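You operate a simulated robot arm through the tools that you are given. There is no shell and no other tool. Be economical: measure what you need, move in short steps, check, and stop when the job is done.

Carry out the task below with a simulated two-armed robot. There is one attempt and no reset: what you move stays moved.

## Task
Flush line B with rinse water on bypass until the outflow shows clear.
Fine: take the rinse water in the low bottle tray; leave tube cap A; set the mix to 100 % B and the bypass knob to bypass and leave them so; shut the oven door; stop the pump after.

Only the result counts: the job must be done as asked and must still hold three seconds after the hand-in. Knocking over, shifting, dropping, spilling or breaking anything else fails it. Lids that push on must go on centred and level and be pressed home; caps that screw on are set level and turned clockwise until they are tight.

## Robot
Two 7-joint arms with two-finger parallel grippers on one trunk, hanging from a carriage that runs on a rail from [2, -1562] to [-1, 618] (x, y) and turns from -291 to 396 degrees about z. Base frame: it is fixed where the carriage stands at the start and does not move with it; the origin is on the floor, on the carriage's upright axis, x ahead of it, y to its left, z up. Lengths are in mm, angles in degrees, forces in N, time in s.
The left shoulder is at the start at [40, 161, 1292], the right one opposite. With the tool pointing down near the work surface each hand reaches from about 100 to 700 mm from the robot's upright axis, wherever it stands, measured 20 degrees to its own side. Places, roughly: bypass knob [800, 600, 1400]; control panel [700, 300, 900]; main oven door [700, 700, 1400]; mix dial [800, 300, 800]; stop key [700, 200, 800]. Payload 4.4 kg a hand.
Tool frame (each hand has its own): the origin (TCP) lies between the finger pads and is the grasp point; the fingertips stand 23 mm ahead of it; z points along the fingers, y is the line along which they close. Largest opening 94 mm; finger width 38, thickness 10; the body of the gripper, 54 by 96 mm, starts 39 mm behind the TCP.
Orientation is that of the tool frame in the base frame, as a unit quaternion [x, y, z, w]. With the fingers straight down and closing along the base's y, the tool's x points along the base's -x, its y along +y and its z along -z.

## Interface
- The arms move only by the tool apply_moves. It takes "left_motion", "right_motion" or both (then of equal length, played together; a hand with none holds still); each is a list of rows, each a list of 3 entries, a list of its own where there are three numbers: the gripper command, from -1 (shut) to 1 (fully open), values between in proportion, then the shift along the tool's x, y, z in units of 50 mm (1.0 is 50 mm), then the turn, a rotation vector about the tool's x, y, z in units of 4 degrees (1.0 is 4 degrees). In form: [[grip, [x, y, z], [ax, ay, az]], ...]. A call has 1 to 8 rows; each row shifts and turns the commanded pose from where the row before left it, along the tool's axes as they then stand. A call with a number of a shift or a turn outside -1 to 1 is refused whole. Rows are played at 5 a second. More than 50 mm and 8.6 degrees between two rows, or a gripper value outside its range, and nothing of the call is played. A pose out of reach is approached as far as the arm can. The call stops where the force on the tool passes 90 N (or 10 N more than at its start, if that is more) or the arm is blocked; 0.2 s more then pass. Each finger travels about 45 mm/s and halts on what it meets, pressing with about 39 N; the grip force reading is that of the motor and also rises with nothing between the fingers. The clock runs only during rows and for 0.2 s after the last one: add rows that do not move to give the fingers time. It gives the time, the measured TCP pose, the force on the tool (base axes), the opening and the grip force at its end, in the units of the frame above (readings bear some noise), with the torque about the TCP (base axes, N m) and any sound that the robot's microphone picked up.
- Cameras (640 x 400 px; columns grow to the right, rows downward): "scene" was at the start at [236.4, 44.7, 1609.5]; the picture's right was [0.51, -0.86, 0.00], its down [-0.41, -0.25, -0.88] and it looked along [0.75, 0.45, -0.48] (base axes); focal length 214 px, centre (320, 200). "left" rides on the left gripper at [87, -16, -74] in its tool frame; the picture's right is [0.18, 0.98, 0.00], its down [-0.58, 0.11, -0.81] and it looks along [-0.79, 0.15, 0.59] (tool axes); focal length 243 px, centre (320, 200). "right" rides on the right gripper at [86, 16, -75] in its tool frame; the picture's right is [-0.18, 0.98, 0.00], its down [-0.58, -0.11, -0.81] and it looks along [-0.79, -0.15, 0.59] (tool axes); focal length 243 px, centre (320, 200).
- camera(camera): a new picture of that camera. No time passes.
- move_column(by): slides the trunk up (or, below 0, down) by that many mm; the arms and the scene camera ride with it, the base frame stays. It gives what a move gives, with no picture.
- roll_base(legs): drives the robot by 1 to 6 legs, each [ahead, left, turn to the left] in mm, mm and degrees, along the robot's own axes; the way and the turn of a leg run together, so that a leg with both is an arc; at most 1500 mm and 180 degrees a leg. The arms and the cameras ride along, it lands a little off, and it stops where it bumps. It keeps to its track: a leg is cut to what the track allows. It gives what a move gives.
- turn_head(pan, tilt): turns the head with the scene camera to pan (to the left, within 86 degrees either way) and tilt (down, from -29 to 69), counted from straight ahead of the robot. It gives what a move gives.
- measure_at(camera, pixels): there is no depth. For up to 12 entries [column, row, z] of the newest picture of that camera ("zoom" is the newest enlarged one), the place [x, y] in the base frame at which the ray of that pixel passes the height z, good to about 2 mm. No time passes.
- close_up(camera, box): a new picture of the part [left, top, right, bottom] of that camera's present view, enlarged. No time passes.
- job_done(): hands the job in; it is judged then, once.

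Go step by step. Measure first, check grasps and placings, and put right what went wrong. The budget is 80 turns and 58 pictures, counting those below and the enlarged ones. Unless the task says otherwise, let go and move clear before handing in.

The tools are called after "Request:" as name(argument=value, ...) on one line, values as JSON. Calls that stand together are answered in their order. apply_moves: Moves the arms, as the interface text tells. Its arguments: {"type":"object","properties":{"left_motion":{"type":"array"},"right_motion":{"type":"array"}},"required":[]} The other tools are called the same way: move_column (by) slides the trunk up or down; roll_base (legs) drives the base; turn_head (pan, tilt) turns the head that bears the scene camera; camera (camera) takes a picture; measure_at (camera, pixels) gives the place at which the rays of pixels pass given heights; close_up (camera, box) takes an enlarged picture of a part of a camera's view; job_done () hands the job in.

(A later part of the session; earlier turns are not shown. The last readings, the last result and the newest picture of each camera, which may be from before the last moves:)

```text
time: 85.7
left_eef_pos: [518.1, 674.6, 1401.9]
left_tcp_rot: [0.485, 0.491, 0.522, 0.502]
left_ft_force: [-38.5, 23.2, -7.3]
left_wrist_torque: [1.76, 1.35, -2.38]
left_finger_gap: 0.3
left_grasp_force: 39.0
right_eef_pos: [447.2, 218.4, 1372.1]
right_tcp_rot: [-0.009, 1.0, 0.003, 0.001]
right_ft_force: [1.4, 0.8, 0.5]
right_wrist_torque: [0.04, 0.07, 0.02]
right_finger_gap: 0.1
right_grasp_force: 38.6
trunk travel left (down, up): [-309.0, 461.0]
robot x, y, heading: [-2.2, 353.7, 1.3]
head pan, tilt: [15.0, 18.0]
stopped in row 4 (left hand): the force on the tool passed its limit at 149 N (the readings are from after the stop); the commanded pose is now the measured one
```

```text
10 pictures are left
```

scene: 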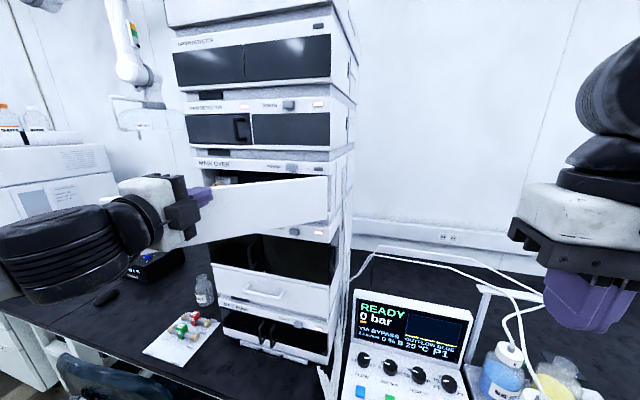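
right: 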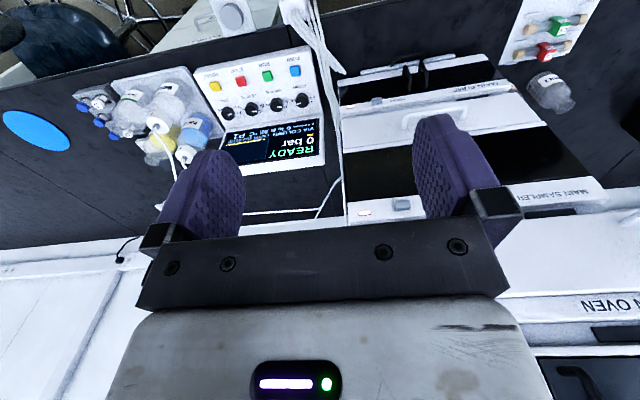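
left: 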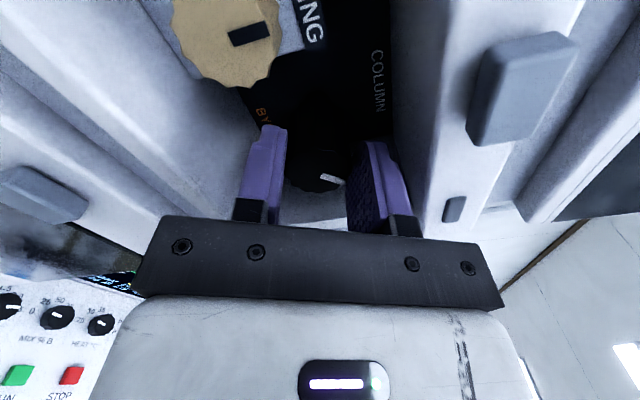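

The wrist camera (on the left side) likely met the handle. I back off, roll the hand so the camera points down, lower to door height at y≈640, and push again.

Request:
apply_moves(left_motion=[[-1, [0, 0, -0.8], [0, 0, 0]], [-1, [-0.6, 0, -0.6], [0, 0, -1]], [-1, [0, 0, 0], [0, 0, -1]], [-1, [0, 0, 0], [0, 0, -1]], [-1, [0, 0, 0], [0, 0, -1]], [-1, [0, 0, 0], [0, 0, -1]], [-1, [0, 0, 0], [0, 0, -1]], [-1, [0, 0, 0], [0, 0, -1]]])

Request:
apply_moves(left_motion=[[-1, [0, 0, 0], [0, 0, -1]], [-1, [0, 0, 0], [0, 0, -1]], [-1, [0, 0, 0], [0, 0, -1]], [-1, [0, 0, 0], [0, 0, -1]], [-1, [0, 0, 0], [0, 0, -1]], [-1, [0, 0, 0], [0, 0, -1]], [-1, [0, 0, 0], [0, 0, -1]], [-1, [0, 0, 0], [0, 0, -1]]])

Request:
apply_moves(left_motion=[[-1, [0, 0, 0], [0, 0, -1]], [-1, [0, 0, 0], [0, 0, -1]], [-1, [0, 0, 0], [0, 0, -1]], [-1, [0, 0, 0], [0, 0, -1]], [-1, [0, 0, 0], [0, 0, -1]], [-1, [0, 0, 0], [0, 0, -1]], [-1, [0, 0, 0], [0, 0, -1]]])

Request:
apply_moves(left_motion=[[-1, [0.6, 0, 0], [0, 0, 0]], [-1, [0.55, 0, 0], [0, 0, 0]], [-1, [0, 0, 0.8], [0, 0, 0]], [-1, [0, 0, 0.8], [0, 0, 0]]])

```text
time: 87.5
left_eef_pos: [453.7, 682.9, 1463.4]
left_tcp_rot: [0.356, 0.592, 0.384, 0.613]
left_ft_force: [0.1, -0.3, 0.5]
left_wrist_torque: [-0.02, 0.01, -0.01]
left_finger_gap: 0.0
left_grasp_force: 38.9
left hand out of reach, approached as far as the arm can: row 5, 6, 7, 8
right_eef_pos: [448.5, 217.4, 1372.5]
right_tcp_rot: [-0.009, 1.0, 0.002, 0.001]
right_ft_force: [-0.1, 0.0, 0.2]
right_wrist_torque: [-0.01, 0.01, -0.02]
right_finger_gap: 0.1
right_grasp_force: 39.4
trunk travel left (down, up): [-309.0, 461.0]
robot x, y, heading: [0.0, 350.0, 0.9]
head pan, tilt: [15.0, 18.0]
```

```text
time: 89.3
left_eef_pos: [471.1, 784.1, 1599.9]
left_tcp_rot: [0.177, 0.667, 0.2, 0.695]
left_ft_force: [-0.3, 0.8, -0.8]
left_wrist_torque: [-0.02, -0.01, 0.01]
left_finger_gap: 0.2
left_grasp_force: 39.1
left hand out of reach, approached as far as the arm can: row 1, 2, 3, 4, 5, 6, 7, 8
right_eef_pos: [448.2, 216.5, 1373.1]
right_tcp_rot: [-0.009, 1.0, 0.003, 0.002]
right_ft_force: [0.7, -0.6, -0.1]
right_wrist_torque: [0.0, -0.03, 0.02]
right_finger_gap: 0.0
right_grasp_force: 39.5
trunk travel left (down, up): [-309.0, 461.0]
robot x, y, heading: [-5.2, 356.9, 1.2]
head pan, tilt: [15.0, 18.0]
```

```text
time: 90.9
left_eef_pos: [536.6, 827.7, 1627.1]
left_tcp_rot: [0.088, 0.684, 0.102, 0.717]
left_ft_force: [-0.9, -0.3, -0.3]
left_wrist_torque: [0.01, 0.01, -0.01]
left_finger_gap: 0.1
left_grasp_force: 38.1
left hand out of reach, approached as far as the arm can: row 1, 2, 3, 4, 5, 6, 7
right_eef_pos: [447.2, 217.0, 1373.6]
right_tcp_rot: [-0.009, 1.0, 0.003, 0.002]
right_ft_force: [-0.2, 0.1, 0.2]
right_wrist_torque: [-0.02, 0.01, -0.02]
right_finger_gap: 0.0
right_grasp_force: 39.4
trunk travel left (down, up): [-309.0, 461.0]
robot x, y, heading: [-5.1, 354.0, 1.1]
head pan, tilt: [15.0, 18.0]
```

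```text
time: 91.9
left_eef_pos: [620.9, 853.3, 1612.4]
left_tcp_rot: [0.085, 0.684, 0.101, 0.717]
left_ft_force: [0.1, -0.2, -0.6]
left_wrist_torque: [0.01, 0.01, -0.01]
left_finger_gap: 0.0
left_grasp_force: 39.2
left hand out of reach, approached as far as the arm can: row 1, 2
right_eef_pos: [446.9, 216.4, 1372.9]
right_tcp_rot: [-0.009, 1.0, 0.004, 0.002]
right_ft_force: [0.7, 0.1, -0.9]
right_wrist_torque: [0.01, 0.02, 0.01]
right_finger_gap: 0.0
right_grasp_force: 38.5
trunk travel left (down, up): [-309.0, 461.0]
robot x, y, heading: [2.3, 350.3, 0.9]
head pan, tilt: [15.0, 18.0]
```

The arm took a detour up to [621,853,1612], clear of everything. I square the roll, go back to x≈465, y≈700 and descend in front of the door.

Request:
apply_moves(left_motion=[[-1, [0, 0, -1], [0, 0, -1]], [-1, [0, 0, -1], [0, 0, -1]], [-1, [0, 0, -1], [0, 0, -1]], [-1, [0, 0, 0], [0, 0.7, -0.5]], [-1, [0, -1, 0], [0, 0, 0]], [-1, [0, -1, 0], [0, 0, 0]], [-1, [0, -1, 0], [0, 0, 0]]])

Request:
apply_moves(left_motion=[[-1, [1, 0, 0], [0, 0, 0]], [-1, [1, 0, 0], [0, 0, 0]], [-1, [1, 0, 0], [0, 0, 0]]])

```text
time: 93.5
left_eef_pos: [598.3, 844.6, 1608.9]
left_tcp_rot: [0.044, 0.707, 0.042, 0.705]
left_ft_force: [-0.5, -0.6, -0.6]
left_wrist_torque: [0.03, 0.02, -0.03]
left_finger_gap: 0.1
left_grasp_force: 39.7
left hand out of reach, approached as far as the arm can: row 2, 3, 4, 5, 6, 7
right_eef_pos: [448.0, 216.7, 1373.1]
right_tcp_rot: [-0.009, 1.0, 0.003, 0.002]
right_ft_force: [0.4, -0.4, -0.4]
right_wrist_torque: [0.04, -0.01, 0.0]
right_finger_gap: 0.1
right_grasp_force: 38.8
trunk travel left (down, up): [-309.0, 461.0]
robot x, y, heading: [4.2, 352.4, 1.1]
head pan, tilt: [15.0, 18.0]
```

```text
time: 94.3
left_eef_pos: [619.4, 892.3, 1559.6]
left_tcp_rot: [0.037, 0.708, 0.04, 0.704]
left_ft_force: [-0.1, -1.0, 0.8]
left_wrist_torque: [-0.03, 0.0, 0.01]
left_finger_gap: 0.0
left_grasp_force: 38.9
left hand out of reach, approached as far as the arm can: row 1, 2, 3
right_eef_pos: [447.1, 217.9, 1373.2]
right_tcp_rot: [-0.009, 1.0, 0.002, 0.001]
right_ft_force: [-0.5, -0.6, 0.1]
right_wrist_torque: [0.02, -0.01, -0.02]
right_finger_gap: 0.2
right_grasp_force: 39.2
trunk travel left (down, up): [-309.0, 461.0]
robot x, y, heading: [-0.7, 350.6, 0.9]
head pan, tilt: [15.0, 18.0]
```

The arm is stuck near a limit relative to its commanded pose. I command the hand back left (y +150) to regain a comfortable configuration.

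Request:
apply_moves(left_motion=[[-1, [0, 1, 0], [0, 0, 0]], [-1, [0, 1, 0], [0, 0, 0]], [-1, [0, 1, 0], [0, 0, 0]], [-1, [0, 0.5, 0], [0, 0, 0]], [-1, [0, 0, 0], [0, 0, 0]], [-1, [0, 0, 0], [0, 0, 0]]])

```text
time: 95.7
left_eef_pos: [612.9, 999.2, 1557.7]
left_tcp_rot: [0.035, 0.708, 0.04, 0.704]
left_ft_force: [0.2, -0.8, 0.0]
left_wrist_torque: [-0.01, 0.02, 0.01]
left_finger_gap: 0.0
left_grasp_force: 39.0
left hand out of reach, approached as far as the arm can: row 2, 3, 4
right_eef_pos: [447.5, 217.0, 1372.6]
right_tcp_rot: [-0.009, 1.0, 0.003, 0.002]
right_ft_force: [0.6, -0.5, 0.0]
right_wrist_torque: [-0.01, 0.0, 0.0]
right_finger_gap: 0.0
right_grasp_force: 39.1
trunk travel left (down, up): [-309.0, 461.0]
robot x, y, heading: [-0.8, 354.4, 0.9]
head pan, tilt: [15.0, 18.0]
```

Request:
apply_moves(left_motion=[[-1, [0, 0, 0], [0, 1, 0]], [-1, [0, 0, 0], [0, 1, 0]], [-1, [0, 0, 0], [0, 1, 0]], [-1, [0, 0, 0], [0, 1, 0]], [-1, [0, 0, 0], [0, 1, 0]], [-1, [0, 0, 0], [0, 1, 0]], [-1, [0, 0, 0], [0, 1, 0]], [-1, [0, 0, 0], [0, 1, 0]]])

Request:
apply_moves(left_motion=[[-1, [0, 0, 0], [0, 1, 0]], [-1, [0, 0, 0], [0, 1, 0]], [-1, [0, 0, 0], [0, 1, 0]], [-1, [0.5, -0.5, -0.5], [0, 0, 0]], [-1, [0.5, -0.5, -0.5], [0, 0, 0]], [-1, [0.5, -0.5, -0.5], [0, 0, 0]], [-1, [0.5, -0.5, -0.5], [0, 0, 0]]])

```text
time: 97.5
left_eef_pos: [600.7, 970.8, 1497.2]
left_tcp_rot: [0.021, 0.875, 0.048, 0.481]
left_ft_force: [-0.2, -0.4, 0.6]
left_wrist_torque: [0.01, -0.02, -0.02]
left_finger_gap: 0.0
left_grasp_force: 39.0
left hand out of reach, approached as far as the arm can: row 1, 2, 3, 4, 5, 6, 7, 8
right_eef_pos: [447.9, 216.0, 1373.9]
right_tcp_rot: [-0.008, 1.0, 0.003, 0.001]
right_ft_force: [0.2, -0.5, -0.1]
right_wrist_torque: [0.03, -0.02, 0.02]
right_finger_gap: 0.0
right_grasp_force: 39.1
trunk travel left (down, up): [-309.0, 461.0]
robot x, y, heading: [-0.9, 355.3, 1.1]
head pan, tilt: [15.0, 18.0]
```

```text
time: 99.1
left_eef_pos: [454.9, 866.9, 1459.6]
left_tcp_rot: [0.019, 0.891, 0.048, 0.451]
left_ft_force: [0.8, 0.4, -0.3]
left_wrist_torque: [-0.01, 0.0, -0.01]
left_finger_gap: 0.0
left_grasp_force: 38.8
left hand out of reach, approached as far as the arm can: row 1, 2, 3
right_eef_pos: [446.2, 214.5, 1374.1]
right_tcp_rot: [-0.009, 1.0, 0.004, 0.001]
right_ft_force: [-0.4, 0.0, 0.3]
right_wrist_torque: [-0.01, 0.02, -0.02]
right_finger_gap: 0.1
right_grasp_force: 39.0
trunk travel left (down, up): [-309.0, 461.0]
robot x, y, heading: [-1.6, 353.9, 1.2]
head pan, tilt: [15.0, 18.0]
```

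Free again at [455,867,1460], pointing ~36° below horizontal. I go over to y≈700, back, down in front of the door and push forward.

Request:
apply_moves(left_motion=[[-1, [0, -0.9, 0], [0, 0, 0]], [-1, [0, -0.9, 0], [0, 0, 0]], [-1, [0, -0.9, 0], [0, 0, 0]], [-1, [0.55, -0.3, -0.75], [0, 0, 0]], [-1, [0.2, 0, -0.25], [0, 0, 0]], [-1, [0.8, 0, 0.59], [0, 0, 0]], [-1, [0.8, 0, 0.59], [0, 0, 0]]])

Request:
apply_moves(left_motion=[[-1, [-0.47, 0, 0.65], [0, 0, 0]], [-1, [-0.47, 0, 0.65], [0, 0, 0]], [-1, [-0.47, 0, 0.65], [0, 0, 0]], [-1, [-0.47, 0, 0.65], [0, 0, 0]]])

```text
time: 100.7
left_eef_pos: [395.4, 858.9, 1358.0]
left_tcp_rot: [0.02, 0.891, 0.049, 0.451]
left_ft_force: [0.5, 0.5, -0.4]
left_wrist_torque: [-0.03, -0.03, 0.01]
left_finger_gap: 0.2
left_grasp_force: 38.9
left hand out of reach, approached as far as the arm can: row 1, 2, 3, 4
right_eef_pos: [447.6, 216.9, 1373.5]
right_tcp_rot: [-0.009, 1.0, 0.002, 0.002]
right_ft_force: [0.3, 0.7, -0.4]
right_wrist_torque: [0.0, 0.0, -0.01]
right_finger_gap: 0.1
right_grasp_force: 39.2
trunk travel left (down, up): [-309.0, 461.0]
robot x, y, heading: [-2.7, 356.3, 1.3]
head pan, tilt: [15.0, 18.0]
```

```text
time: 101.7
left_eef_pos: [556.2, 861.5, 1358.1]
left_tcp_rot: [0.019, 0.891, 0.049, 0.451]
left_ft_force: [0.2, -0.6, 0.0]
left_wrist_torque: [0.01, 0.01, -0.02]
left_finger_gap: 0.0
left_grasp_force: 39.4
right_eef_pos: [448.3, 216.9, 1372.2]
right_tcp_rot: [-0.009, 1.0, 0.003, 0.002]
right_ft_force: [0.3, 0.4, 0.0]
right_wrist_torque: [-0.03, 0.05, 0.02]
right_finger_gap: 0.0
right_grasp_force: 39.0
trunk travel left (down, up): [-309.0, 461.0]
robot x, y, heading: [1.0, 351.2, 1.1]
head pan, tilt: [15.0, 18.0]
```

The arm cannot go right in this posture, so I retreat to x≈395 and roll the base right 160 mm instead, then push.

Request:
apply_moves(left_motion=[[-1, [0.47, 0, -0.65], [0, 0, 0]], [-1, [0.47, 0, -0.65], [0, 0, 0]], [-1, [0.47, 0, -0.65], [0, 0, 0]], [-1, [0.5, 0, -0.7], [0, 0, 0]]])

Request:
roll_base(legs=[[0, -160, 0]])

Request:
apply_moves(left_motion=[[-1, [-0.47, 0, 0.65], [0, 0, 0]], [-1, [-0.47, 0, 0.65], [0, 0, 0]], [-1, [-0.47, 0, 0.65], [0, 0, 0]], [-1, [-0.47, 0, 0.65], [0, 0, 0]]])

```text
time: 102.7
left_eef_pos: [392.5, 858.7, 1359.4]
left_tcp_rot: [0.02, 0.891, 0.049, 0.451]
left_ft_force: [-1.0, -0.1, 0.2]
left_wrist_torque: [0.0, 0.01, -0.03]
left_finger_gap: 0.1
left_grasp_force: 38.7
right_eef_pos: [446.9, 216.9, 1372.7]
right_tcp_rot: [-0.009, 1.0, 0.002, 0.0]
right_ft_force: [-0.4, -0.7, -0.4]
right_wrist_torque: [0.02, -0.04, 0.01]
right_finger_gap: 0.1
right_grasp_force: 39.6
trunk travel left (down, up): [-309.0, 461.0]
robot x, y, heading: [-2.1, 351.6, 1.1]
head pan, tilt: [15.0, 18.0]
```

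```text
time: 104.1
left_eef_pos: [393.9, 699.6, 1359.2]
left_tcp_rot: [0.02, 0.891, 0.049, 0.451]
left_ft_force: [0.0, 0.2, 0.0]
left_wrist_torque: [0.03, 0.0, -0.04]
left_finger_gap: 0.2
left_grasp_force: 38.2
right_eef_pos: [447.6, 57.8, 1372.8]
right_tcp_rot: [-0.008, 1.0, 0.003, 0.002]
right_ft_force: [1.1, -1.0, 0.3]
right_wrist_torque: [0.03, 0.0, 0.01]
right_finger_gap: 0.0
right_grasp_force: 39.0
trunk travel left (down, up): [-309.0, 461.0]
robot x, y, heading: [-0.3, 193.9, 1.1]
head pan, tilt: [15.0, 18.0]
```

```text
time: 105.1
left_eef_pos: [554.6, 700.5, 1357.0]
left_tcp_rot: [0.02, 0.891, 0.049, 0.452]
left_ft_force: [-0.3, 0.4, -0.5]
left_wrist_torque: [-0.01, 0.02, 0.0]
left_finger_gap: 0.0
left_grasp_force: 39.4
right_eef_pos: [448.4, 56.9, 1373.1]
right_tcp_rot: [-0.007, 1.0, 0.003, 0.001]
right_ft_force: [-0.3, -0.2, 0.3]
right_wrist_torque: [-0.01, 0.0, -0.01]
right_finger_gap: 0.0
right_grasp_force: 38.5
trunk travel left (down, up): [-309.0, 461.0]
robot x, y, heading: [-1.1, 191.8, 1.1]
head pan, tilt: [15.0, 18.0]
```

Request:
apply_moves(left_motion=[[-1, [-0.4, 0, 0.55], [0, 0, 0]], [-1, [-0.4, 0, 0.55], [0, 0, 0]], [-1, [-0.4, 0, 0.55], [0, 0, 0]], [-1, [-0.18, 0, 0.24], [0, 0, 0]], [-1, [-0.12, 0, 0.16], [0, 0, 0]], [-1, [-0.12, 0, 0.16], [0, 0, 0]], [-1, [-0.12, 0, 0.16], [0, 0, 0]]])

Request:
camera(camera="scene")

```text
time: 106.7
left_eef_pos: [686.7, 702.5, 1358.6]
left_tcp_rot: [0.019, 0.893, 0.048, 0.447]
left_ft_force: [-51.3, -13.4, -4.2]
left_wrist_torque: [0.63, 0.03, -0.37]
left_finger_gap: 0.0
left_grasp_force: 38.8
right_eef_pos: [443.1, 56.7, 1370.0]
right_tcp_rot: [-0.011, 1.0, 0.002, -0.002]
right_ft_force: [0.4, 0.6, -0.4]
right_wrist_torque: [0.01, 0.01, 0.01]
right_finger_gap: 0.0
right_grasp_force: 39.3
trunk travel left (down, up): [-309.0, 461.0]
robot x, y, heading: [1.6, 196.4, 1.3]
head pan, tilt: [15.0, 18.0]
stopped in row 7 (left hand): the force on the tool passed its limit at 105 N (the readings are from after the stop); the commanded pose is now the measured one
```

```text
9 pictures are left
```

scene: 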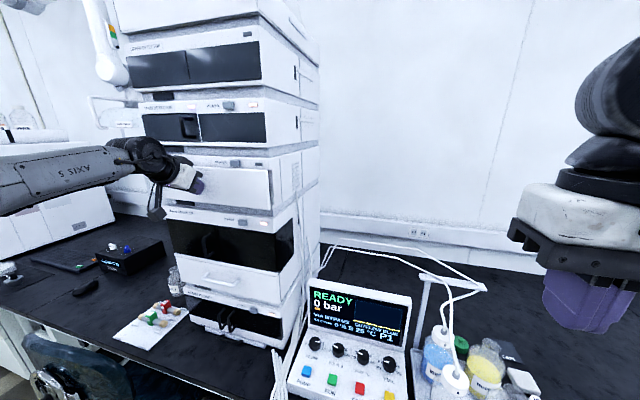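

The door is pressed home (105 N) and the screen shows VIA BYPASS. I retract the left arm, open the right hand, lower it, and look down at the bottles.

Request:
apply_moves(left_motion=[[-1, [0.47, 0, -0.65], [0, 0, 0]], [-1, [0.47, 0, -0.65], [0, 0, 0]], [-1, [0.47, 0, -0.65], [0, 0, 0]], [-1, [0.5, 0, -0.7], [0, 0, 0]], [-1, [0.47, 0, -0.65], [0, 0, 0]], [-1, [0.47, 0, -0.65], [0, 0, 0]]], right_motion=[[1, [0, 0, 0.9], [0, 0, 0]], [1, [0, 0, 0.9], [0, 0, 0]], [1, [0, 0, 0.9], [0, 0, 0]], [1, [0, 0, 0.9], [0, 0, 0]], [1, [0, 0, 0], [0, 0, 0]], [1, [0, 0, 0], [0, 0, 0]]])

Request:
turn_head(pan=-20, tilt=45)

Request:
close_up(camera="scene", box=[100, 0, 580, 300])

Request:
camera(camera="right")

```text
time: 108.1
left_eef_pos: [448.6, 700.7, 1364.0]
left_tcp_rot: [0.021, 0.891, 0.049, 0.451]
left_ft_force: [1.2, 0.5, 0.6]
left_wrist_torque: [-0.02, -0.02, -0.01]
left_finger_gap: 0.2
left_grasp_force: 39.2
right_eef_pos: [449.0, 59.1, 1192.2]
right_tcp_rot: [-0.01, 1.0, 0.003, 0.0]
right_ft_force: [0.5, 0.2, -0.4]
right_wrist_torque: [0.02, 0.0, 0.0]
right_finger_gap: 93.9
right_grasp_force: 0.1
trunk travel left (down, up): [-309.0, 461.0]
robot x, y, heading: [0.7, 193.0, 1.3]
head pan, tilt: [15.0, 18.0]
```

```text
time: 109.1
left_eef_pos: [449.4, 699.8, 1365.2]
left_tcp_rot: [0.022, 0.891, 0.048, 0.452]
left_ft_force: [0.1, 0.2, 0.2]
left_wrist_torque: [0.0, -0.01, 0.0]
left_finger_gap: 0.0
left_grasp_force: 39.0
right_eef_pos: [449.5, 58.4, 1192.2]
right_tcp_rot: [-0.01, 1.0, 0.002, 0.001]
right_ft_force: [-0.6, 0.8, -0.1]
right_wrist_torque: [0.0, 0.0, 0.0]
right_finger_gap: 93.5
right_grasp_force: 0.0
trunk travel left (down, up): [-309.0, 461.0]
robot x, y, heading: [-0.1, 191.9, 1.4]
head pan, tilt: [-20.0, 45.0]
```

```text
1.33 times, centred on (340, 150) of scene
```

zoom: 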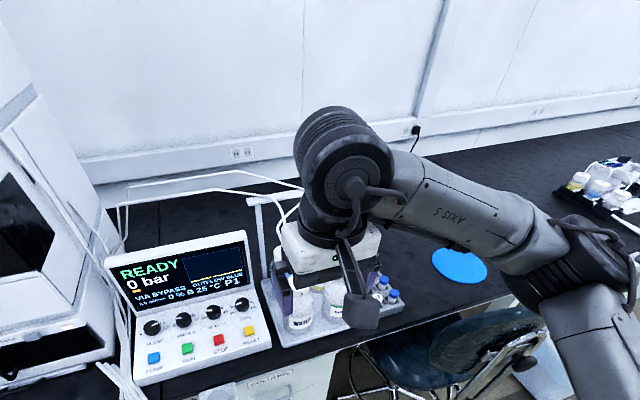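

```text
7 pictures are left
```

right: 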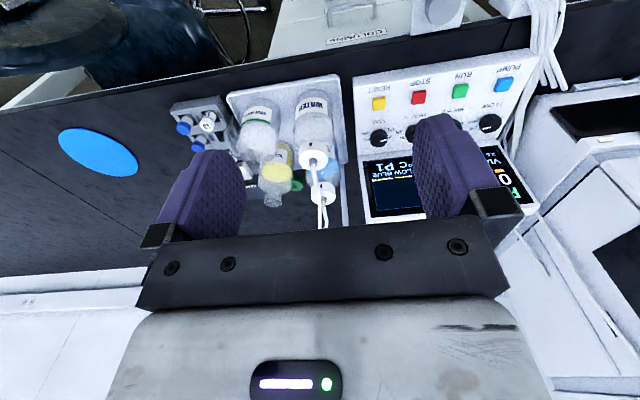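

Stereo from the first and present right-hand views puts cap A at ~[684,2,928] and cap B at ~[805,-2,918]. I zoom on the bottles.

Request:
close_up(camera="right", box=[220, 80, 380, 230])

```text
2.67 times, centred on (300, 155) of right
```

zoom: 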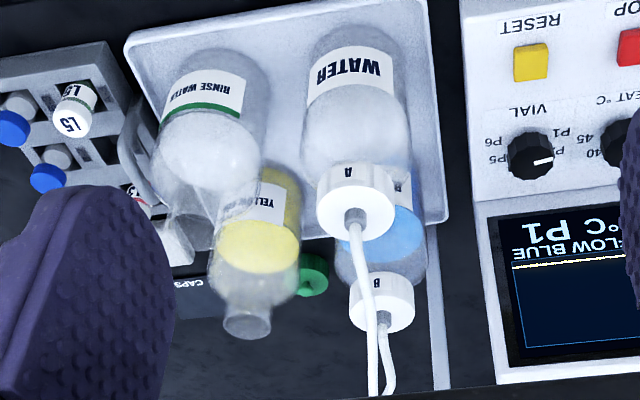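

Clear view: cap B's top centre is at zoom (382,305), cap A (355,208), rinse mouth near (195,235), yellow mouth (247,325). I take their rays before moving.

Request:
measure_at(camera="zoom", pixels=[[382, 308, 905], [382, 308, 925], [355, 212, 905], [355, 212, 925], [195, 235, 905], [195, 235, 925], [247, 325, 905], [247, 325, 925], [348, 308, 915], [415, 308, 915], [315, 212, 925], [395, 212, 925]])

Request:
roll_base(legs=[[0, -148, 0], [0, 0, 59]])

```text
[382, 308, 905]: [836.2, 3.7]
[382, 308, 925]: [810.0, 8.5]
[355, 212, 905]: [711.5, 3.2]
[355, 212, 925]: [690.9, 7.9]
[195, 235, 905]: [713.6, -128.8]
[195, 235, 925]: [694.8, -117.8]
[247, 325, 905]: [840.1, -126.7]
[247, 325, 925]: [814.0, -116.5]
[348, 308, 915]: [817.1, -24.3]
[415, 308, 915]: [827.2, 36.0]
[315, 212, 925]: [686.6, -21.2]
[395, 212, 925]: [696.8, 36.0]
```

```text
time: 113.1
left_eef_pos: [-212.5, 688.9, 1364.7]
left_tcp_rot: [-0.426, 0.782, 0.267, 0.368]
left_ft_force: [0.3, -0.7, -0.4]
left_wrist_torque: [-0.03, -0.03, 0.0]
left_finger_gap: 0.1
left_grasp_force: 39.1
right_eef_pos: [342.8, 367.4, 1193.7]
right_tcp_rot: [-0.507, 0.862, 0.003, 0.0]
right_ft_force: [0.4, 0.7, -0.7]
right_wrist_torque: [0.06, -0.01, 0.0]
right_finger_gap: 94.2
right_grasp_force: 0.1
trunk travel left (down, up): [-309.0, 461.0]
robot x, y, heading: [-0.4, 46.8, 61.3]
head pan, tilt: [-20.0, 45.0]
```

Combining rays: cap B top ≈ [792,11,938], rinse mouth ≈ [688,-114,~928], cap A [681,10,935]. With the right shoulder turned to the bench, I square the right hand (yaw +61° about its axis) and bring it above cap B.

Request:
apply_moves(right_motion=[[1, [0, 0, 0], [0, 0, 1]], [1, [0, 0, 0], [0, 0, 1]], [1, [0, 0, 0], [0, 0, 1]], [1, [0, 0, 0], [0, 0, 1]], [1, [0, 0, 0], [0, 0, 1]], [1, [0, 0, 0], [0, 0, 1]], [1, [0, 0, 0], [0, 0, 1]], [1, [0, 0, 0], [0, 0, 1]]])

Request:
apply_moves(right_motion=[[1, [0, 0, 0], [0, 0, 1]], [1, [0, 0, 0], [0, 0, 1]], [1, [0, 0, 0], [0, 0, 1]], [1, [0, 0, 0], [0, 0, 1]], [1, [0, 0, 0], [0, 0, 1]], [1, [0, 0, 0], [0, 0, 1]], [1, [0, 0, 0], [0, 0, 1]], [1, [0, 0, 0], [0, 0, 0.2]]])

Request:
apply_moves(right_motion=[[1, [0, -1, 0], [0, 0, 0]], [1, [-0.75, -0.65, 0], [0, 0, 0]], [1, [-0.75, -0.65, 0], [0, 0, 0]], [1, [-0.75, -0.65, 0], [0, 0, 0]], [1, [-0.75, -0.65, 0], [0, 0, 0]], [1, [-0.75, -0.65, 0], [0, 0, 0]], [1, [-0.75, -0.65, 0], [0, 0, 0]], [1, [-0.75, -0.65, 0], [0, 0, 0]]])

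```text
time: 114.9
left_eef_pos: [-213.1, 689.1, 1364.9]
left_tcp_rot: [-0.427, 0.782, 0.267, 0.368]
left_ft_force: [-0.7, -0.1, 0.1]
left_wrist_torque: [0.0, 0.02, 0.0]
left_finger_gap: 0.1
left_grasp_force: 39.0
right_eef_pos: [342.6, 366.0, 1193.4]
right_tcp_rot: [-0.249, 0.968, 0.002, -0.001]
right_ft_force: [-0.1, -0.1, 0.2]
right_wrist_torque: [0.0, 0.03, 0.01]
right_finger_gap: 94.0
right_grasp_force: 0.0
trunk travel left (down, up): [-309.0, 461.0]
robot x, y, heading: [1.1, 50.7, 61.1]
head pan, tilt: [-20.0, 45.0]
```

```text
time: 116.7
left_eef_pos: [-213.2, 689.8, 1364.1]
left_tcp_rot: [-0.426, 0.782, 0.267, 0.367]
left_ft_force: [0.0, -0.3, -0.6]
left_wrist_torque: [-0.01, 0.02, -0.02]
left_finger_gap: 0.0
left_grasp_force: 39.4
right_eef_pos: [342.4, 366.5, 1192.8]
right_tcp_rot: [0.0, 1.0, 0.002, -0.002]
right_ft_force: [-0.5, 0.3, -0.3]
right_wrist_torque: [0.03, 0.04, 0.04]
right_finger_gap: 94.0
right_grasp_force: 0.1
trunk travel left (down, up): [-309.0, 461.0]
robot x, y, heading: [0.8, 43.1, 61.1]
head pan, tilt: [-20.0, 45.0]
```

```text
time: 118.7
left_eef_pos: [-213.2, 688.3, 1363.1]
left_tcp_rot: [-0.426, 0.782, 0.267, 0.368]
left_ft_force: [-0.6, 1.3, -0.3]
left_wrist_torque: [0.02, 0.01, -0.01]
left_finger_gap: 0.0
left_grasp_force: 38.3
right_eef_pos: [605.0, 105.0, 1140.0]
right_tcp_rot: [-0.004, 0.997, -0.067, -0.041]
right_ft_force: [-0.4, 0.0, 0.1]
right_wrist_torque: [-0.01, -0.01, 0.04]
right_finger_gap: 94.1
right_grasp_force: 0.0
right hand out of reach, approached as far as the arm can: row 8
trunk travel left (down, up): [-309.0, 461.0]
robot x, y, heading: [-0.2, 43.8, 61.1]
head pan, tilt: [-20.0, 45.0]
stopped in row 8 (right hand): the arm was blocked; the commanded pose is now the measured one
```

The pose at [605,105] with the hand this high is blocked; the arm wants a higher shoulder. I raise the trunk 120 mm, square the hand, and lower it relative to the shoulder.

Request:
move_column(by=120)

Request:
apply_moves(right_motion=[[1, [0.4, 0.4, 0], [0, 0, 0]], [1, [0, 0, 0], [-0.8, -0.5, 0]], [1, [0, 0, 0.5], [-0.8, -0.5, 0]], [1, [0, 0, 1], [-0.3, -0.15, 0]], [1, [0, 0, 1], [0, 0, 0]], [1, [0, 0, 0.9], [0, 0, 0]], [1, [-0.7, -0.5, 0], [0, 0, 0]], [1, [-0.7, -0.5, 0], [0, 0, 0]]])

```text
time: 120.2
left_eef_pos: [-212.9, 688.9, 1485.4]
left_tcp_rot: [-0.427, 0.782, 0.267, 0.367]
left_ft_force: [-1.2, 0.2, -0.6]
left_wrist_torque: [0.03, 0.01, -0.01]
left_finger_gap: 0.1
left_grasp_force: 38.7
right_eef_pos: [604.2, 105.8, 1259.7]
right_tcp_rot: [-0.004, 0.997, -0.066, -0.041]
right_ft_force: [-0.3, 0.1, 0.3]
right_wrist_torque: [0.0, -0.02, -0.02]
right_finger_gap: 93.9
right_grasp_force: 0.1
trunk travel left (down, up): [-429.0, 341.0]
robot x, y, heading: [-0.2, 46.2, 61.3]
head pan, tilt: [-20.0, 45.0]
```

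```text
time: 122.0
left_eef_pos: [-213.4, 688.5, 1485.3]
left_tcp_rot: [-0.426, 0.783, 0.267, 0.367]
left_ft_force: [0.2, 0.3, -0.2]
left_wrist_torque: [0.0, -0.02, -0.03]
left_finger_gap: 0.0
left_grasp_force: 38.9
right_eef_pos: [655.7, 71.7, 1090.7]
right_tcp_rot: [-0.004, 1.0, 0.0, -0.001]
right_ft_force: [-0.4, -0.4, -0.1]
right_wrist_torque: [0.0, 0.0, 0.01]
right_finger_gap: 94.0
right_grasp_force: 0.0
trunk travel left (down, up): [-429.0, 341.0]
robot x, y, heading: [-1.1, 42.4, 61.2]
head pan, tilt: [-20.0, 45.0]
```

Good, level at [656,72,1091]. Over to above cap B and take a picture.

Request:
apply_moves(right_motion=[[1, [-0.85, -0.4, 0], [0, 0, 0]], [1, [-0.85, -0.4, 0], [0, 0, 0]], [1, [-0.85, -0.4, 0], [0, 0, 0]]])

Request:
camera(camera="right")

```text
time: 122.8
left_eef_pos: [-213.2, 688.7, 1484.7]
left_tcp_rot: [-0.426, 0.782, 0.267, 0.368]
left_ft_force: [0.5, -0.2, 0.2]
left_wrist_torque: [0.03, -0.02, -0.01]
left_finger_gap: 0.2
left_grasp_force: 39.4
right_eef_pos: [781.7, 13.1, 1090.1]
right_tcp_rot: [-0.005, 1.0, 0.001, -0.001]
right_ft_force: [0.2, -0.2, 0.5]
right_wrist_torque: [-0.04, -0.01, 0.01]
right_finger_gap: 93.8
right_grasp_force: 0.0
trunk travel left (down, up): [-429.0, 341.0]
robot x, y, heading: [0.9, 44.5, 61.0]
head pan, tilt: [-20.0, 45.0]
```

```text
5 pictures are left
```

right: 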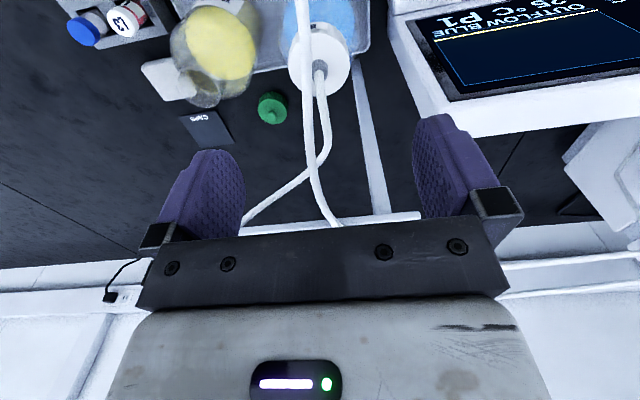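

Request:
measure_at(camera="right", pixels=[[319, 62, 925], [319, 62, 945], [319, 62, 965], [288, 60, 945], [350, 60, 945], [205, 95, 935], [320, 70, 945], [320, 36, 905]])

```text
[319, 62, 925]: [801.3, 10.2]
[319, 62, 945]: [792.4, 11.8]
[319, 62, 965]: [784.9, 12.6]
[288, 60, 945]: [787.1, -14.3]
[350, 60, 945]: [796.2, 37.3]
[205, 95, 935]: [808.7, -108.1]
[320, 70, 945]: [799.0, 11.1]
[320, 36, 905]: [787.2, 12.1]
```

Cap B top centre is now [796,11,935], ~52 mm wide. I shift and descend to TCP z≈927, then grip.

Request:
apply_moves(right_motion=[[1, [-0.28, -0.04, 0.5], [0, 0, 0]], [1, [0, 0, 0.8], [0, 0, 0]], [1, [0, 0, 0.8], [0, 0, 0]], [1, [0, 0, 0.7], [0, 0, 0]], [1, [0, 0, 0.46], [0, 0, 0]]])

Request:
apply_moves(right_motion=[[-0.2, [0, 0, 0], [0, 0, 0]], [-1, [0, 0, 0], [0, 0, 0]], [-1, [0, 0, 0], [0, 0, 0]], [-1, [0, 0, 0], [0, 0, 0]], [-1, [0, 0, 0], [0, 0, 0]]])

```text
time: 124.0
left_eef_pos: [-210.7, 689.2, 1484.6]
left_tcp_rot: [-0.427, 0.781, 0.267, 0.369]
left_ft_force: [0.2, -0.4, 0.2]
left_wrist_torque: [0.01, 0.0, -0.01]
left_finger_gap: 0.0
left_grasp_force: 38.8
right_eef_pos: [801.9, 10.5, 932.6]
right_tcp_rot: [-0.004, 1.0, 0.002, 0.003]
right_ft_force: [-4.2, -1.8, 31.7]
right_wrist_torque: [0.0, -0.69, -0.02]
right_finger_gap: 93.9
right_grasp_force: 0.0
trunk travel left (down, up): [-429.0, 341.0]
robot x, y, heading: [1.2, 46.0, 60.9]
head pan, tilt: [-20.0, 45.0]
```

```text
time: 125.2
left_eef_pos: [-210.3, 688.7, 1484.8]
left_tcp_rot: [-0.427, 0.781, 0.266, 0.369]
left_ft_force: [0.6, -0.7, 0.1]
left_wrist_torque: [-0.01, -0.01, -0.01]
left_finger_gap: 0.2
left_grasp_force: 38.6
right_eef_pos: [802.1, 9.7, 932.2]
right_tcp_rot: [-0.003, 1.0, 0.001, 0.003]
right_ft_force: [-1.8, -2.5, 46.5]
right_wrist_torque: [-0.24, -0.93, -0.06]
right_finger_gap: 54.9
right_grasp_force: 39.3
trunk travel left (down, up): [-429.0, 341.0]
robot x, y, heading: [1.8, 46.4, 61.2]
head pan, tilt: [-20.0, 45.0]
```

Gripped (gap 54.9) but with 46 N downward load on the palm; I reopen, rise 8 mm, regrip, and start unscrewing counter-clockwise.

Request:
apply_moves(right_motion=[[0.5, [0, 0, 0], [0, 0, 0]], [0.5, [0, 0, -0.16], [0, 0, 0]], [0.5, [0, 0, 0], [0, 0, 0]], [-1, [0, 0, 0], [0, 0, 0]], [-1, [0, 0, 0], [0, 0, 0]], [-1, [0, 0, 0], [0, 0, 0]]])

Request:
apply_moves(right_motion=[[-1, [0, 0, 0], [0, 0, -1]], [-1, [0, 0, 0], [0, 0, -1]], [-1, [0, 0, 0], [0, 0, -1]], [-1, [0, 0, 0], [0, 0, -1]], [-1, [0, 0, 0], [0, 0, -1]], [-1, [0, 0, 0], [0, 0, -1]], [-1, [0, 0, 0], [0, 0, -1]], [-1, [0, 0, 0], [0, 0, -1]]])

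```text
time: 126.6
left_eef_pos: [-212.3, 690.2, 1483.9]
left_tcp_rot: [-0.428, 0.782, 0.268, 0.366]
left_ft_force: [-0.7, 0.9, -0.5]
left_wrist_torque: [0.02, -0.02, -0.02]
left_finger_gap: 0.1
left_grasp_force: 39.0
right_eef_pos: [794.7, 10.9, 933.8]
right_tcp_rot: [-0.003, 1.0, 0.001, -0.002]
right_ft_force: [-0.5, -0.4, 2.4]
right_wrist_torque: [-0.08, -0.07, 0.03]
right_finger_gap: 54.6
right_grasp_force: 38.9
trunk travel left (down, up): [-429.0, 341.0]
robot x, y, heading: [2.3, 46.1, 61.4]
head pan, tilt: [-20.0, 45.0]
```

```text
time: 128.4
left_eef_pos: [-212.9, 689.3, 1485.1]
left_tcp_rot: [-0.427, 0.782, 0.268, 0.367]
left_ft_force: [0.3, 0.4, 0.0]
left_wrist_torque: [0.0, -0.02, 0.01]
left_finger_gap: 0.0
left_grasp_force: 38.3
right_eef_pos: [795.9, 11.5, 933.8]
right_tcp_rot: [-0.28, 0.96, 0.0, 0.0]
right_ft_force: [2.2, -3.3, 1.3]
right_wrist_torque: [-0.09, -0.06, -0.04]
right_finger_gap: 54.0
right_grasp_force: 38.8
trunk travel left (down, up): [-429.0, 341.0]
robot x, y, heading: [1.9, 45.1, 61.1]
head pan, tilt: [-20.0, 45.0]
```

32° turned with almost no torque. I test with a small lift of 8 mm and read the force.

Request:
apply_moves(right_motion=[[-1, [0, 0, -0.06], [0, 0, 0]], [-1, [0, 0, -0.1], [0, 0, 0]], [-1, [0, 0, 0], [0, 0, 0]]])

Request:
close_up(camera="right", box=[180, 0, 460, 200])

```text
time: 129.2
left_eef_pos: [-212.1, 688.7, 1483.4]
left_tcp_rot: [-0.426, 0.782, 0.267, 0.368]
left_ft_force: [1.1, 0.3, -0.1]
left_wrist_torque: [-0.02, 0.0, 0.0]
left_finger_gap: 0.0
left_grasp_force: 39.3
right_eef_pos: [794.8, 11.2, 941.9]
right_tcp_rot: [-0.28, 0.96, 0.001, -0.001]
right_ft_force: [2.0, -0.9, -0.3]
right_wrist_torque: [-0.01, -0.04, -0.01]
right_finger_gap: 54.4
right_grasp_force: 39.3
trunk travel left (down, up): [-429.0, 341.0]
robot x, y, heading: [2.6, 43.9, 61.3]
head pan, tilt: [-20.0, 45.0]
```

```text
2.00 times, centred on (320, 100) of right
```

zoom: 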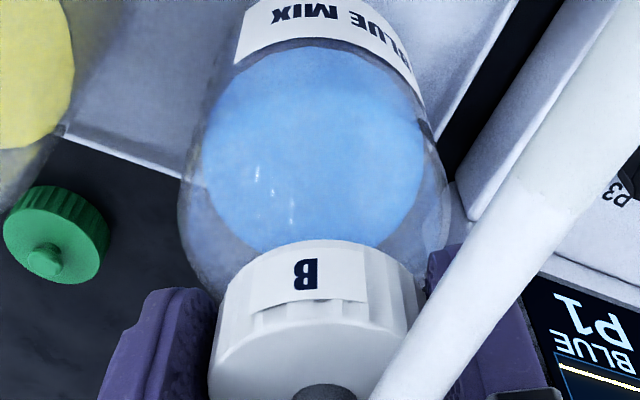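

Only −0.3 N after 8 mm, so the cap comes off without the bottle. I lift further to z≈1015 and check forces.

Request:
apply_moves(right_motion=[[-1, [0, 0, -0.2], [0, 0, 0]], [-1, [0, 0, -0.3], [0, 0, 0]], [-1, [0, 0, -0.5], [0, 0, 0]], [-1, [0, 0, -0.5], [0, 0, 0]], [-1, [0, 0, 0], [0, 0, 0]]])

```text
time: 130.4
left_eef_pos: [-213.5, 689.0, 1484.6]
left_tcp_rot: [-0.426, 0.782, 0.267, 0.368]
left_ft_force: [0.2, -0.9, 0.3]
left_wrist_torque: [0.01, 0.02, 0.01]
left_finger_gap: 0.0
left_grasp_force: 38.7
right_eef_pos: [794.1, 11.1, 1017.1]
right_tcp_rot: [-0.279, 0.96, 0.001, -0.001]
right_ft_force: [-0.7, 0.5, -0.4]
right_wrist_torque: [-0.01, 0.02, -0.01]
right_finger_gap: 54.3
right_grasp_force: 39.2
trunk travel left (down, up): [-429.0, 341.0]
robot x, y, heading: [-1.5, 42.7, 61.3]
head pan, tilt: [-20.0, 45.0]
```

The cap is free. I lift to z≈1090, move over the rinse bottle (y first, then x), and look.

Request:
apply_moves(right_motion=[[-1, [0, 0, -0.75], [0, 0, 0]], [-1, [0, 0, -0.75], [0, 0, 0]], [-1, [0.447, -0.703, 0], [0, 0, 0]], [-1, [0.447, -0.703, 0], [0, 0, 0]], [-1, [0.447, -0.703, 0], [0, 0, 0]], [-1, [0.597, 0.379, 0], [0, 0, 0]], [-1, [0.597, 0.379, 0], [0, 0, 0]], [-1, [0.597, 0.379, 0], [0, 0, 0]]])

Request:
close_up(camera="right", box=[160, 0, 480, 200])

```text
time: 132.2
left_eef_pos: [-213.3, 688.4, 1485.2]
left_tcp_rot: [-0.427, 0.782, 0.268, 0.366]
left_ft_force: [0.6, -0.2, 0.1]
left_wrist_torque: [-0.02, 0.0, -0.03]
left_finger_gap: 0.0
left_grasp_force: 39.1
right_eef_pos: [670.4, -88.3, 1065.3]
right_tcp_rot: [-0.28, 0.96, 0.001, -0.001]
right_ft_force: [0.2, -0.7, -2.0]
right_wrist_torque: [-0.01, 0.0, -0.02]
right_finger_gap: 54.1
right_grasp_force: 39.2
right hand out of reach, approached as far as the arm can: row 5
trunk travel left (down, up): [-429.0, 341.0]
robot x, y, heading: [1.5, 43.4, 61.3]
head pan, tilt: [-20.0, 45.0]
```

```text
2.00 times, centred on (320, 100) of right
```

zoom: 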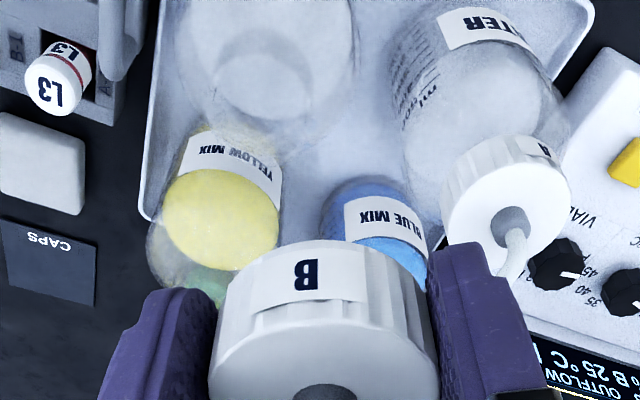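

I measure the rinse mouth ellipse (zoom ≈270,75) and cap A's centre as a check.

Request:
measure_at(camera="zoom", pixels=[[270, 75, 915], [270, 75, 930], [508, 218, 935], [215, 75, 925], [330, 75, 925], [270, 30, 925], [270, 120, 925], [197, 190, 925]])

Request:
close_up(camera="right", box=[230, 0, 350, 75])

```text
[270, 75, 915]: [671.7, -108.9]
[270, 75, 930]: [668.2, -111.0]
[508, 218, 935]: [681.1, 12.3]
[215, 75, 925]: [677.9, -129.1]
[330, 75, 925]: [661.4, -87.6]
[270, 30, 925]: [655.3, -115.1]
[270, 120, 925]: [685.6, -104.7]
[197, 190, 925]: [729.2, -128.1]
```

```text
5.33 times, centred on (290, 38) of right
```

zoom: 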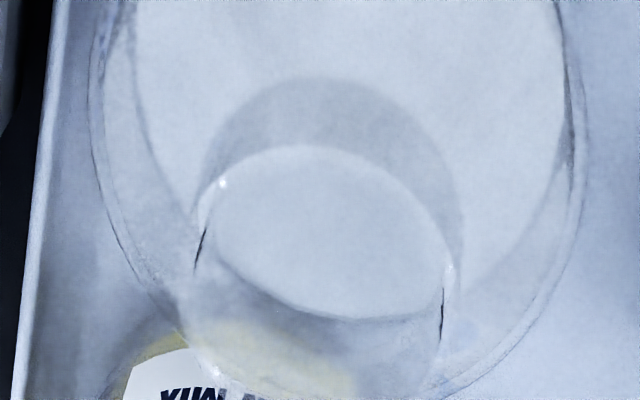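

Cap A re-measures at [681,12], confirming accuracy. I measure the rinse mouth ring (two rings visible: neck base and mouth) from the last zoom.

Request:
measure_at(camera="zoom", pixels=[[310, 147, 930], [330, 388, 930], [197, 255, 930], [452, 280, 930], [325, 264, 930], [332, 197, 905], [332, 75, 905], [325, 318, 905], [340, 197, 760], [95, 100, 850], [585, 150, 850]])

```text
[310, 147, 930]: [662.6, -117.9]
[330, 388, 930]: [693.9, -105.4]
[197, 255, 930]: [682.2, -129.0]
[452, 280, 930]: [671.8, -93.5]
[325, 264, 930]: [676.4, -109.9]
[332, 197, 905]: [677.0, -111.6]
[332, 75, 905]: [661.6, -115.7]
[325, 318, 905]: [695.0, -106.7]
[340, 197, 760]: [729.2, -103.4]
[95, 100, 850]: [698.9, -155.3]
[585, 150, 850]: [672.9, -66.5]
```

Both rings agree: mouth centre [677,-111]. I move there and descend to z≈965.

Request:
apply_moves(right_motion=[[-1, [0.138, -0.462, 0], [0, 0, 0]], [-1, [0, 0, 0], [0, 0, 0]]])

Request:
apply_moves(right_motion=[[-1, [0, 0, 0.7], [0, 0, 0]], [-1, [0, 0, 0.7], [0, 0, 0]], [-1, [0, 0, 0.55], [0, 0, 0]], [-1, [0, 0, 0], [0, 0, 0]]])

```text
time: 132.8
left_eef_pos: [-213.9, 688.0, 1485.2]
left_tcp_rot: [-0.426, 0.782, 0.267, 0.367]
left_ft_force: [-0.7, -0.7, -0.7]
left_wrist_torque: [0.03, 0.02, -0.01]
left_finger_gap: 0.0
left_grasp_force: 38.8
right_eef_pos: [677.8, -112.5, 1065.9]
right_tcp_rot: [-0.28, 0.96, 0.001, -0.001]
right_ft_force: [0.5, -0.6, -0.9]
right_wrist_torque: [-0.05, -0.01, -0.01]
right_finger_gap: 54.3
right_grasp_force: 39.0
trunk travel left (down, up): [-429.0, 341.0]
robot x, y, heading: [-1.0, 43.8, 60.9]
head pan, tilt: [-20.0, 45.0]
```

```text
time: 133.8
left_eef_pos: [-212.3, 689.0, 1485.0]
left_tcp_rot: [-0.427, 0.782, 0.267, 0.367]
left_ft_force: [0.6, 0.5, -0.6]
left_wrist_torque: [0.0, -0.01, 0.0]
left_finger_gap: 0.1
left_grasp_force: 38.7
right_eef_pos: [678.4, -111.8, 968.7]
right_tcp_rot: [-0.279, 0.96, 0.0, -0.001]
right_ft_force: [-0.6, -0.9, -1.2]
right_wrist_torque: [0.0, 0.03, 0.01]
right_finger_gap: 54.1
right_grasp_force: 39.0
trunk travel left (down, up): [-429.0, 341.0]
robot x, y, heading: [-2.2, 46.2, 61.3]
head pan, tilt: [-20.0, 45.0]
```

Free so far at z 968.7. I lower in 5 mm steps, watching the force.

Request:
apply_moves(right_motion=[[-1, [0, 0, 0.1], [0, 0, 0]], [-1, [0, 0, 0.1], [0, 0, 0]], [-1, [0, 0, 0.1], [0, 0, 0]], [-1, [0, 0, 0], [0, 0, 0]]])

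Request:
apply_moves(right_motion=[[-1, [0, 0, 0.1], [0, 0, 0]], [-1, [0, 0, 0.1], [0, 0, 0]], [-1, [0, 0, 0], [0, 0, 0]]])

```text
time: 134.8
left_eef_pos: [-212.4, 688.7, 1486.2]
left_tcp_rot: [-0.427, 0.782, 0.267, 0.367]
left_ft_force: [-0.5, 0.6, 0.2]
left_wrist_torque: [-0.03, 0.0, -0.01]
left_finger_gap: 0.1
left_grasp_force: 39.2
right_eef_pos: [679.1, -112.1, 955.7]
right_tcp_rot: [-0.279, 0.96, 0.001, 0.0]
right_ft_force: [-4.1, 1.1, 12.4]
right_wrist_torque: [-0.11, 0.17, -0.03]
right_finger_gap: 54.2
right_grasp_force: 39.2
trunk travel left (down, up): [-429.0, 341.0]
robot x, y, heading: [-0.9, 47.3, 61.1]
head pan, tilt: [-20.0, 45.0]
```

```text
time: 135.6
left_eef_pos: [-211.6, 688.9, 1484.5]
left_tcp_rot: [-0.427, 0.781, 0.268, 0.37]
left_ft_force: [-0.2, 0.4, 0.1]
left_wrist_torque: [-0.01, 0.01, -0.01]
left_finger_gap: 0.0
left_grasp_force: 39.0
right_eef_pos: [684.2, -109.5, 949.0]
right_tcp_rot: [-0.279, 0.96, 0.002, 0.003]
right_ft_force: [-8.4, 8.0, 56.6]
right_wrist_torque: [0.38, 1.09, -0.03]
right_finger_gap: 54.8
right_grasp_force: 38.7
trunk travel left (down, up): [-429.0, 341.0]
robot x, y, heading: [-0.4, 43.8, 61.5]
head pan, tilt: [-20.0, 45.0]
```

Contact began at z≈956 (cap edge on the rim); the torques place the contact to the −x side of the cap, and load drags the hand +x. I lift, shift ~5 mm to −x, and try again gently.

Request:
apply_moves(right_motion=[[-1, [0, 0, -0.2], [0, 0, 0]], [-1, [0, 0, -0.2], [0, 0, 0]], [-1, [0.087, 0.03, 0], [0, 0, 0]], [-1, [0, 0, 0], [0, 0, 0]]])

Request:
apply_moves(right_motion=[[-1, [0, 0, 0.1], [0, 0, 0]], [-1, [0, 0, 0.1], [0, 0, 0]], [-1, [0, 0, 0], [0, 0, 0]]])

Request:
apply_moves(right_motion=[[-1, [0, 0, 0.08], [0, 0, 0]], [-1, [0, 0, 0], [0, 0, 0]]])

```text
time: 136.6
left_eef_pos: [-212.8, 689.3, 1484.7]
left_tcp_rot: [-0.426, 0.783, 0.266, 0.368]
left_ft_force: [-0.1, -0.3, 0.1]
left_wrist_torque: [0.02, 0.02, 0.01]
left_finger_gap: 0.2
left_grasp_force: 39.0
right_eef_pos: [674.0, -112.9, 964.0]
right_tcp_rot: [-0.279, 0.96, 0.0, -0.001]
right_ft_force: [-0.8, 0.1, -0.5]
right_wrist_torque: [0.0, 0.02, 0.02]
right_finger_gap: 54.4
right_grasp_force: 38.6
trunk travel left (down, up): [-429.0, 341.0]
robot x, y, heading: [-0.7, 48.4, 61.2]
head pan, tilt: [-20.0, 45.0]
```

```text
time: 137.4
left_eef_pos: [-212.1, 689.9, 1485.6]
left_tcp_rot: [-0.427, 0.782, 0.268, 0.367]
left_ft_force: [0.7, -0.1, -0.6]
left_wrist_torque: [-0.01, 0.03, 0.0]
left_finger_gap: 0.0
left_grasp_force: 38.9
right_eef_pos: [676.0, -112.1, 953.7]
right_tcp_rot: [-0.28, 0.96, 0.001, 0.001]
right_ft_force: [-2.1, 0.9, 11.3]
right_wrist_torque: [0.13, -0.29, 0.03]
right_finger_gap: 54.1
right_grasp_force: 39.0
trunk travel left (down, up): [-429.0, 341.0]
robot x, y, heading: [-1.4, 48.6, 61.0]
head pan, tilt: [-20.0, 45.0]
```

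```text
time: 138.0
left_eef_pos: [-211.6, 689.8, 1484.8]
left_tcp_rot: [-0.427, 0.782, 0.266, 0.369]
left_ft_force: [-0.6, 0.4, 0.1]
left_wrist_torque: [0.01, 0.03, 0.0]
left_finger_gap: 0.0
left_grasp_force: 38.7
right_eef_pos: [680.2, -112.7, 955.0]
right_tcp_rot: [-0.278, 0.96, 0.001, 0.003]
right_ft_force: [-10.1, 3.3, 59.3]
right_wrist_torque: [1.06, -0.91, 0.26]
right_finger_gap: 54.1
right_grasp_force: 39.5
trunk travel left (down, up): [-429.0, 341.0]
robot x, y, heading: [-1.7, 47.1, 61.2]
head pan, tilt: [-20.0, 45.0]
```

Now the contact is on the +x/+y side: the right spot lies between, about TCP [680,-109]. I lift, shift there and lower again.

Request:
apply_moves(right_motion=[[-1, [0, 0, -0.2], [0, 0, 0]], [-1, [0, 0, -0.08], [0, 0, 0]], [-1, [-0.13, 0.02, 0], [0, 0, 0]], [-1, [0, 0, 0], [0, 0, 0]]])

Request:
apply_moves(right_motion=[[-1, [0, 0, 0.1], [0, 0, 0]], [-1, [0, 0, 0.1], [0, 0, 0]], [-1, [0, 0, 0], [0, 0, 0]]])

Request:
apply_moves(right_motion=[[-1, [0, 0, 0.1], [0, 0, 0]], [-1, [0, 0, 0], [0, 0, 0]]])

```text
time: 139.0
left_eef_pos: [-214.0, 688.9, 1484.4]
left_tcp_rot: [-0.427, 0.782, 0.267, 0.367]
left_ft_force: [1.0, -0.2, -0.1]
left_wrist_torque: [-0.02, 0.0, -0.04]
left_finger_gap: 0.0
left_grasp_force: 38.7
right_eef_pos: [680.0, -109.0, 963.2]
right_tcp_rot: [-0.28, 0.96, 0.001, -0.001]
right_ft_force: [0.0, 0.6, -1.0]
right_wrist_torque: [-0.03, 0.03, -0.02]
right_finger_gap: 54.2
right_grasp_force: 39.1
trunk travel left (down, up): [-429.0, 341.0]
robot x, y, heading: [-2.4, 48.0, 61.0]
head pan, tilt: [-20.0, 45.0]
```

```text
time: 139.8
left_eef_pos: [-213.0, 689.8, 1485.4]
left_tcp_rot: [-0.426, 0.782, 0.267, 0.368]
left_ft_force: [0.0, 0.3, 0.4]
left_wrist_torque: [-0.04, -0.01, 0.01]
left_finger_gap: 0.0
left_grasp_force: 38.6
right_eef_pos: [679.3, -108.6, 953.4]
right_tcp_rot: [-0.279, 0.96, 0.001, -0.001]
right_ft_force: [0.2, -0.5, -1.2]
right_wrist_torque: [0.0, -0.01, 0.02]
right_finger_gap: 54.3
right_grasp_force: 39.0
trunk travel left (down, up): [-429.0, 341.0]
robot x, y, heading: [0.1, 46.8, 61.3]
head pan, tilt: [-20.0, 45.0]
```

```text
time: 140.4
left_eef_pos: [-212.8, 688.7, 1484.5]
left_tcp_rot: [-0.426, 0.782, 0.267, 0.368]
left_ft_force: [-0.2, -0.1, -0.9]
left_wrist_torque: [0.01, 0.04, -0.01]
left_finger_gap: 0.2
left_grasp_force: 39.0
right_eef_pos: [679.0, -109.8, 950.6]
right_tcp_rot: [-0.279, 0.96, 0.0, -0.001]
right_ft_force: [0.0, -1.9, 0.2]
right_wrist_torque: [-0.04, -0.02, 0.01]
right_finger_gap: 54.4
right_grasp_force: 39.2
trunk travel left (down, up): [-429.0, 341.0]
robot x, y, heading: [3.4, 43.7, 61.3]
head pan, tilt: [-20.0, 45.0]
```

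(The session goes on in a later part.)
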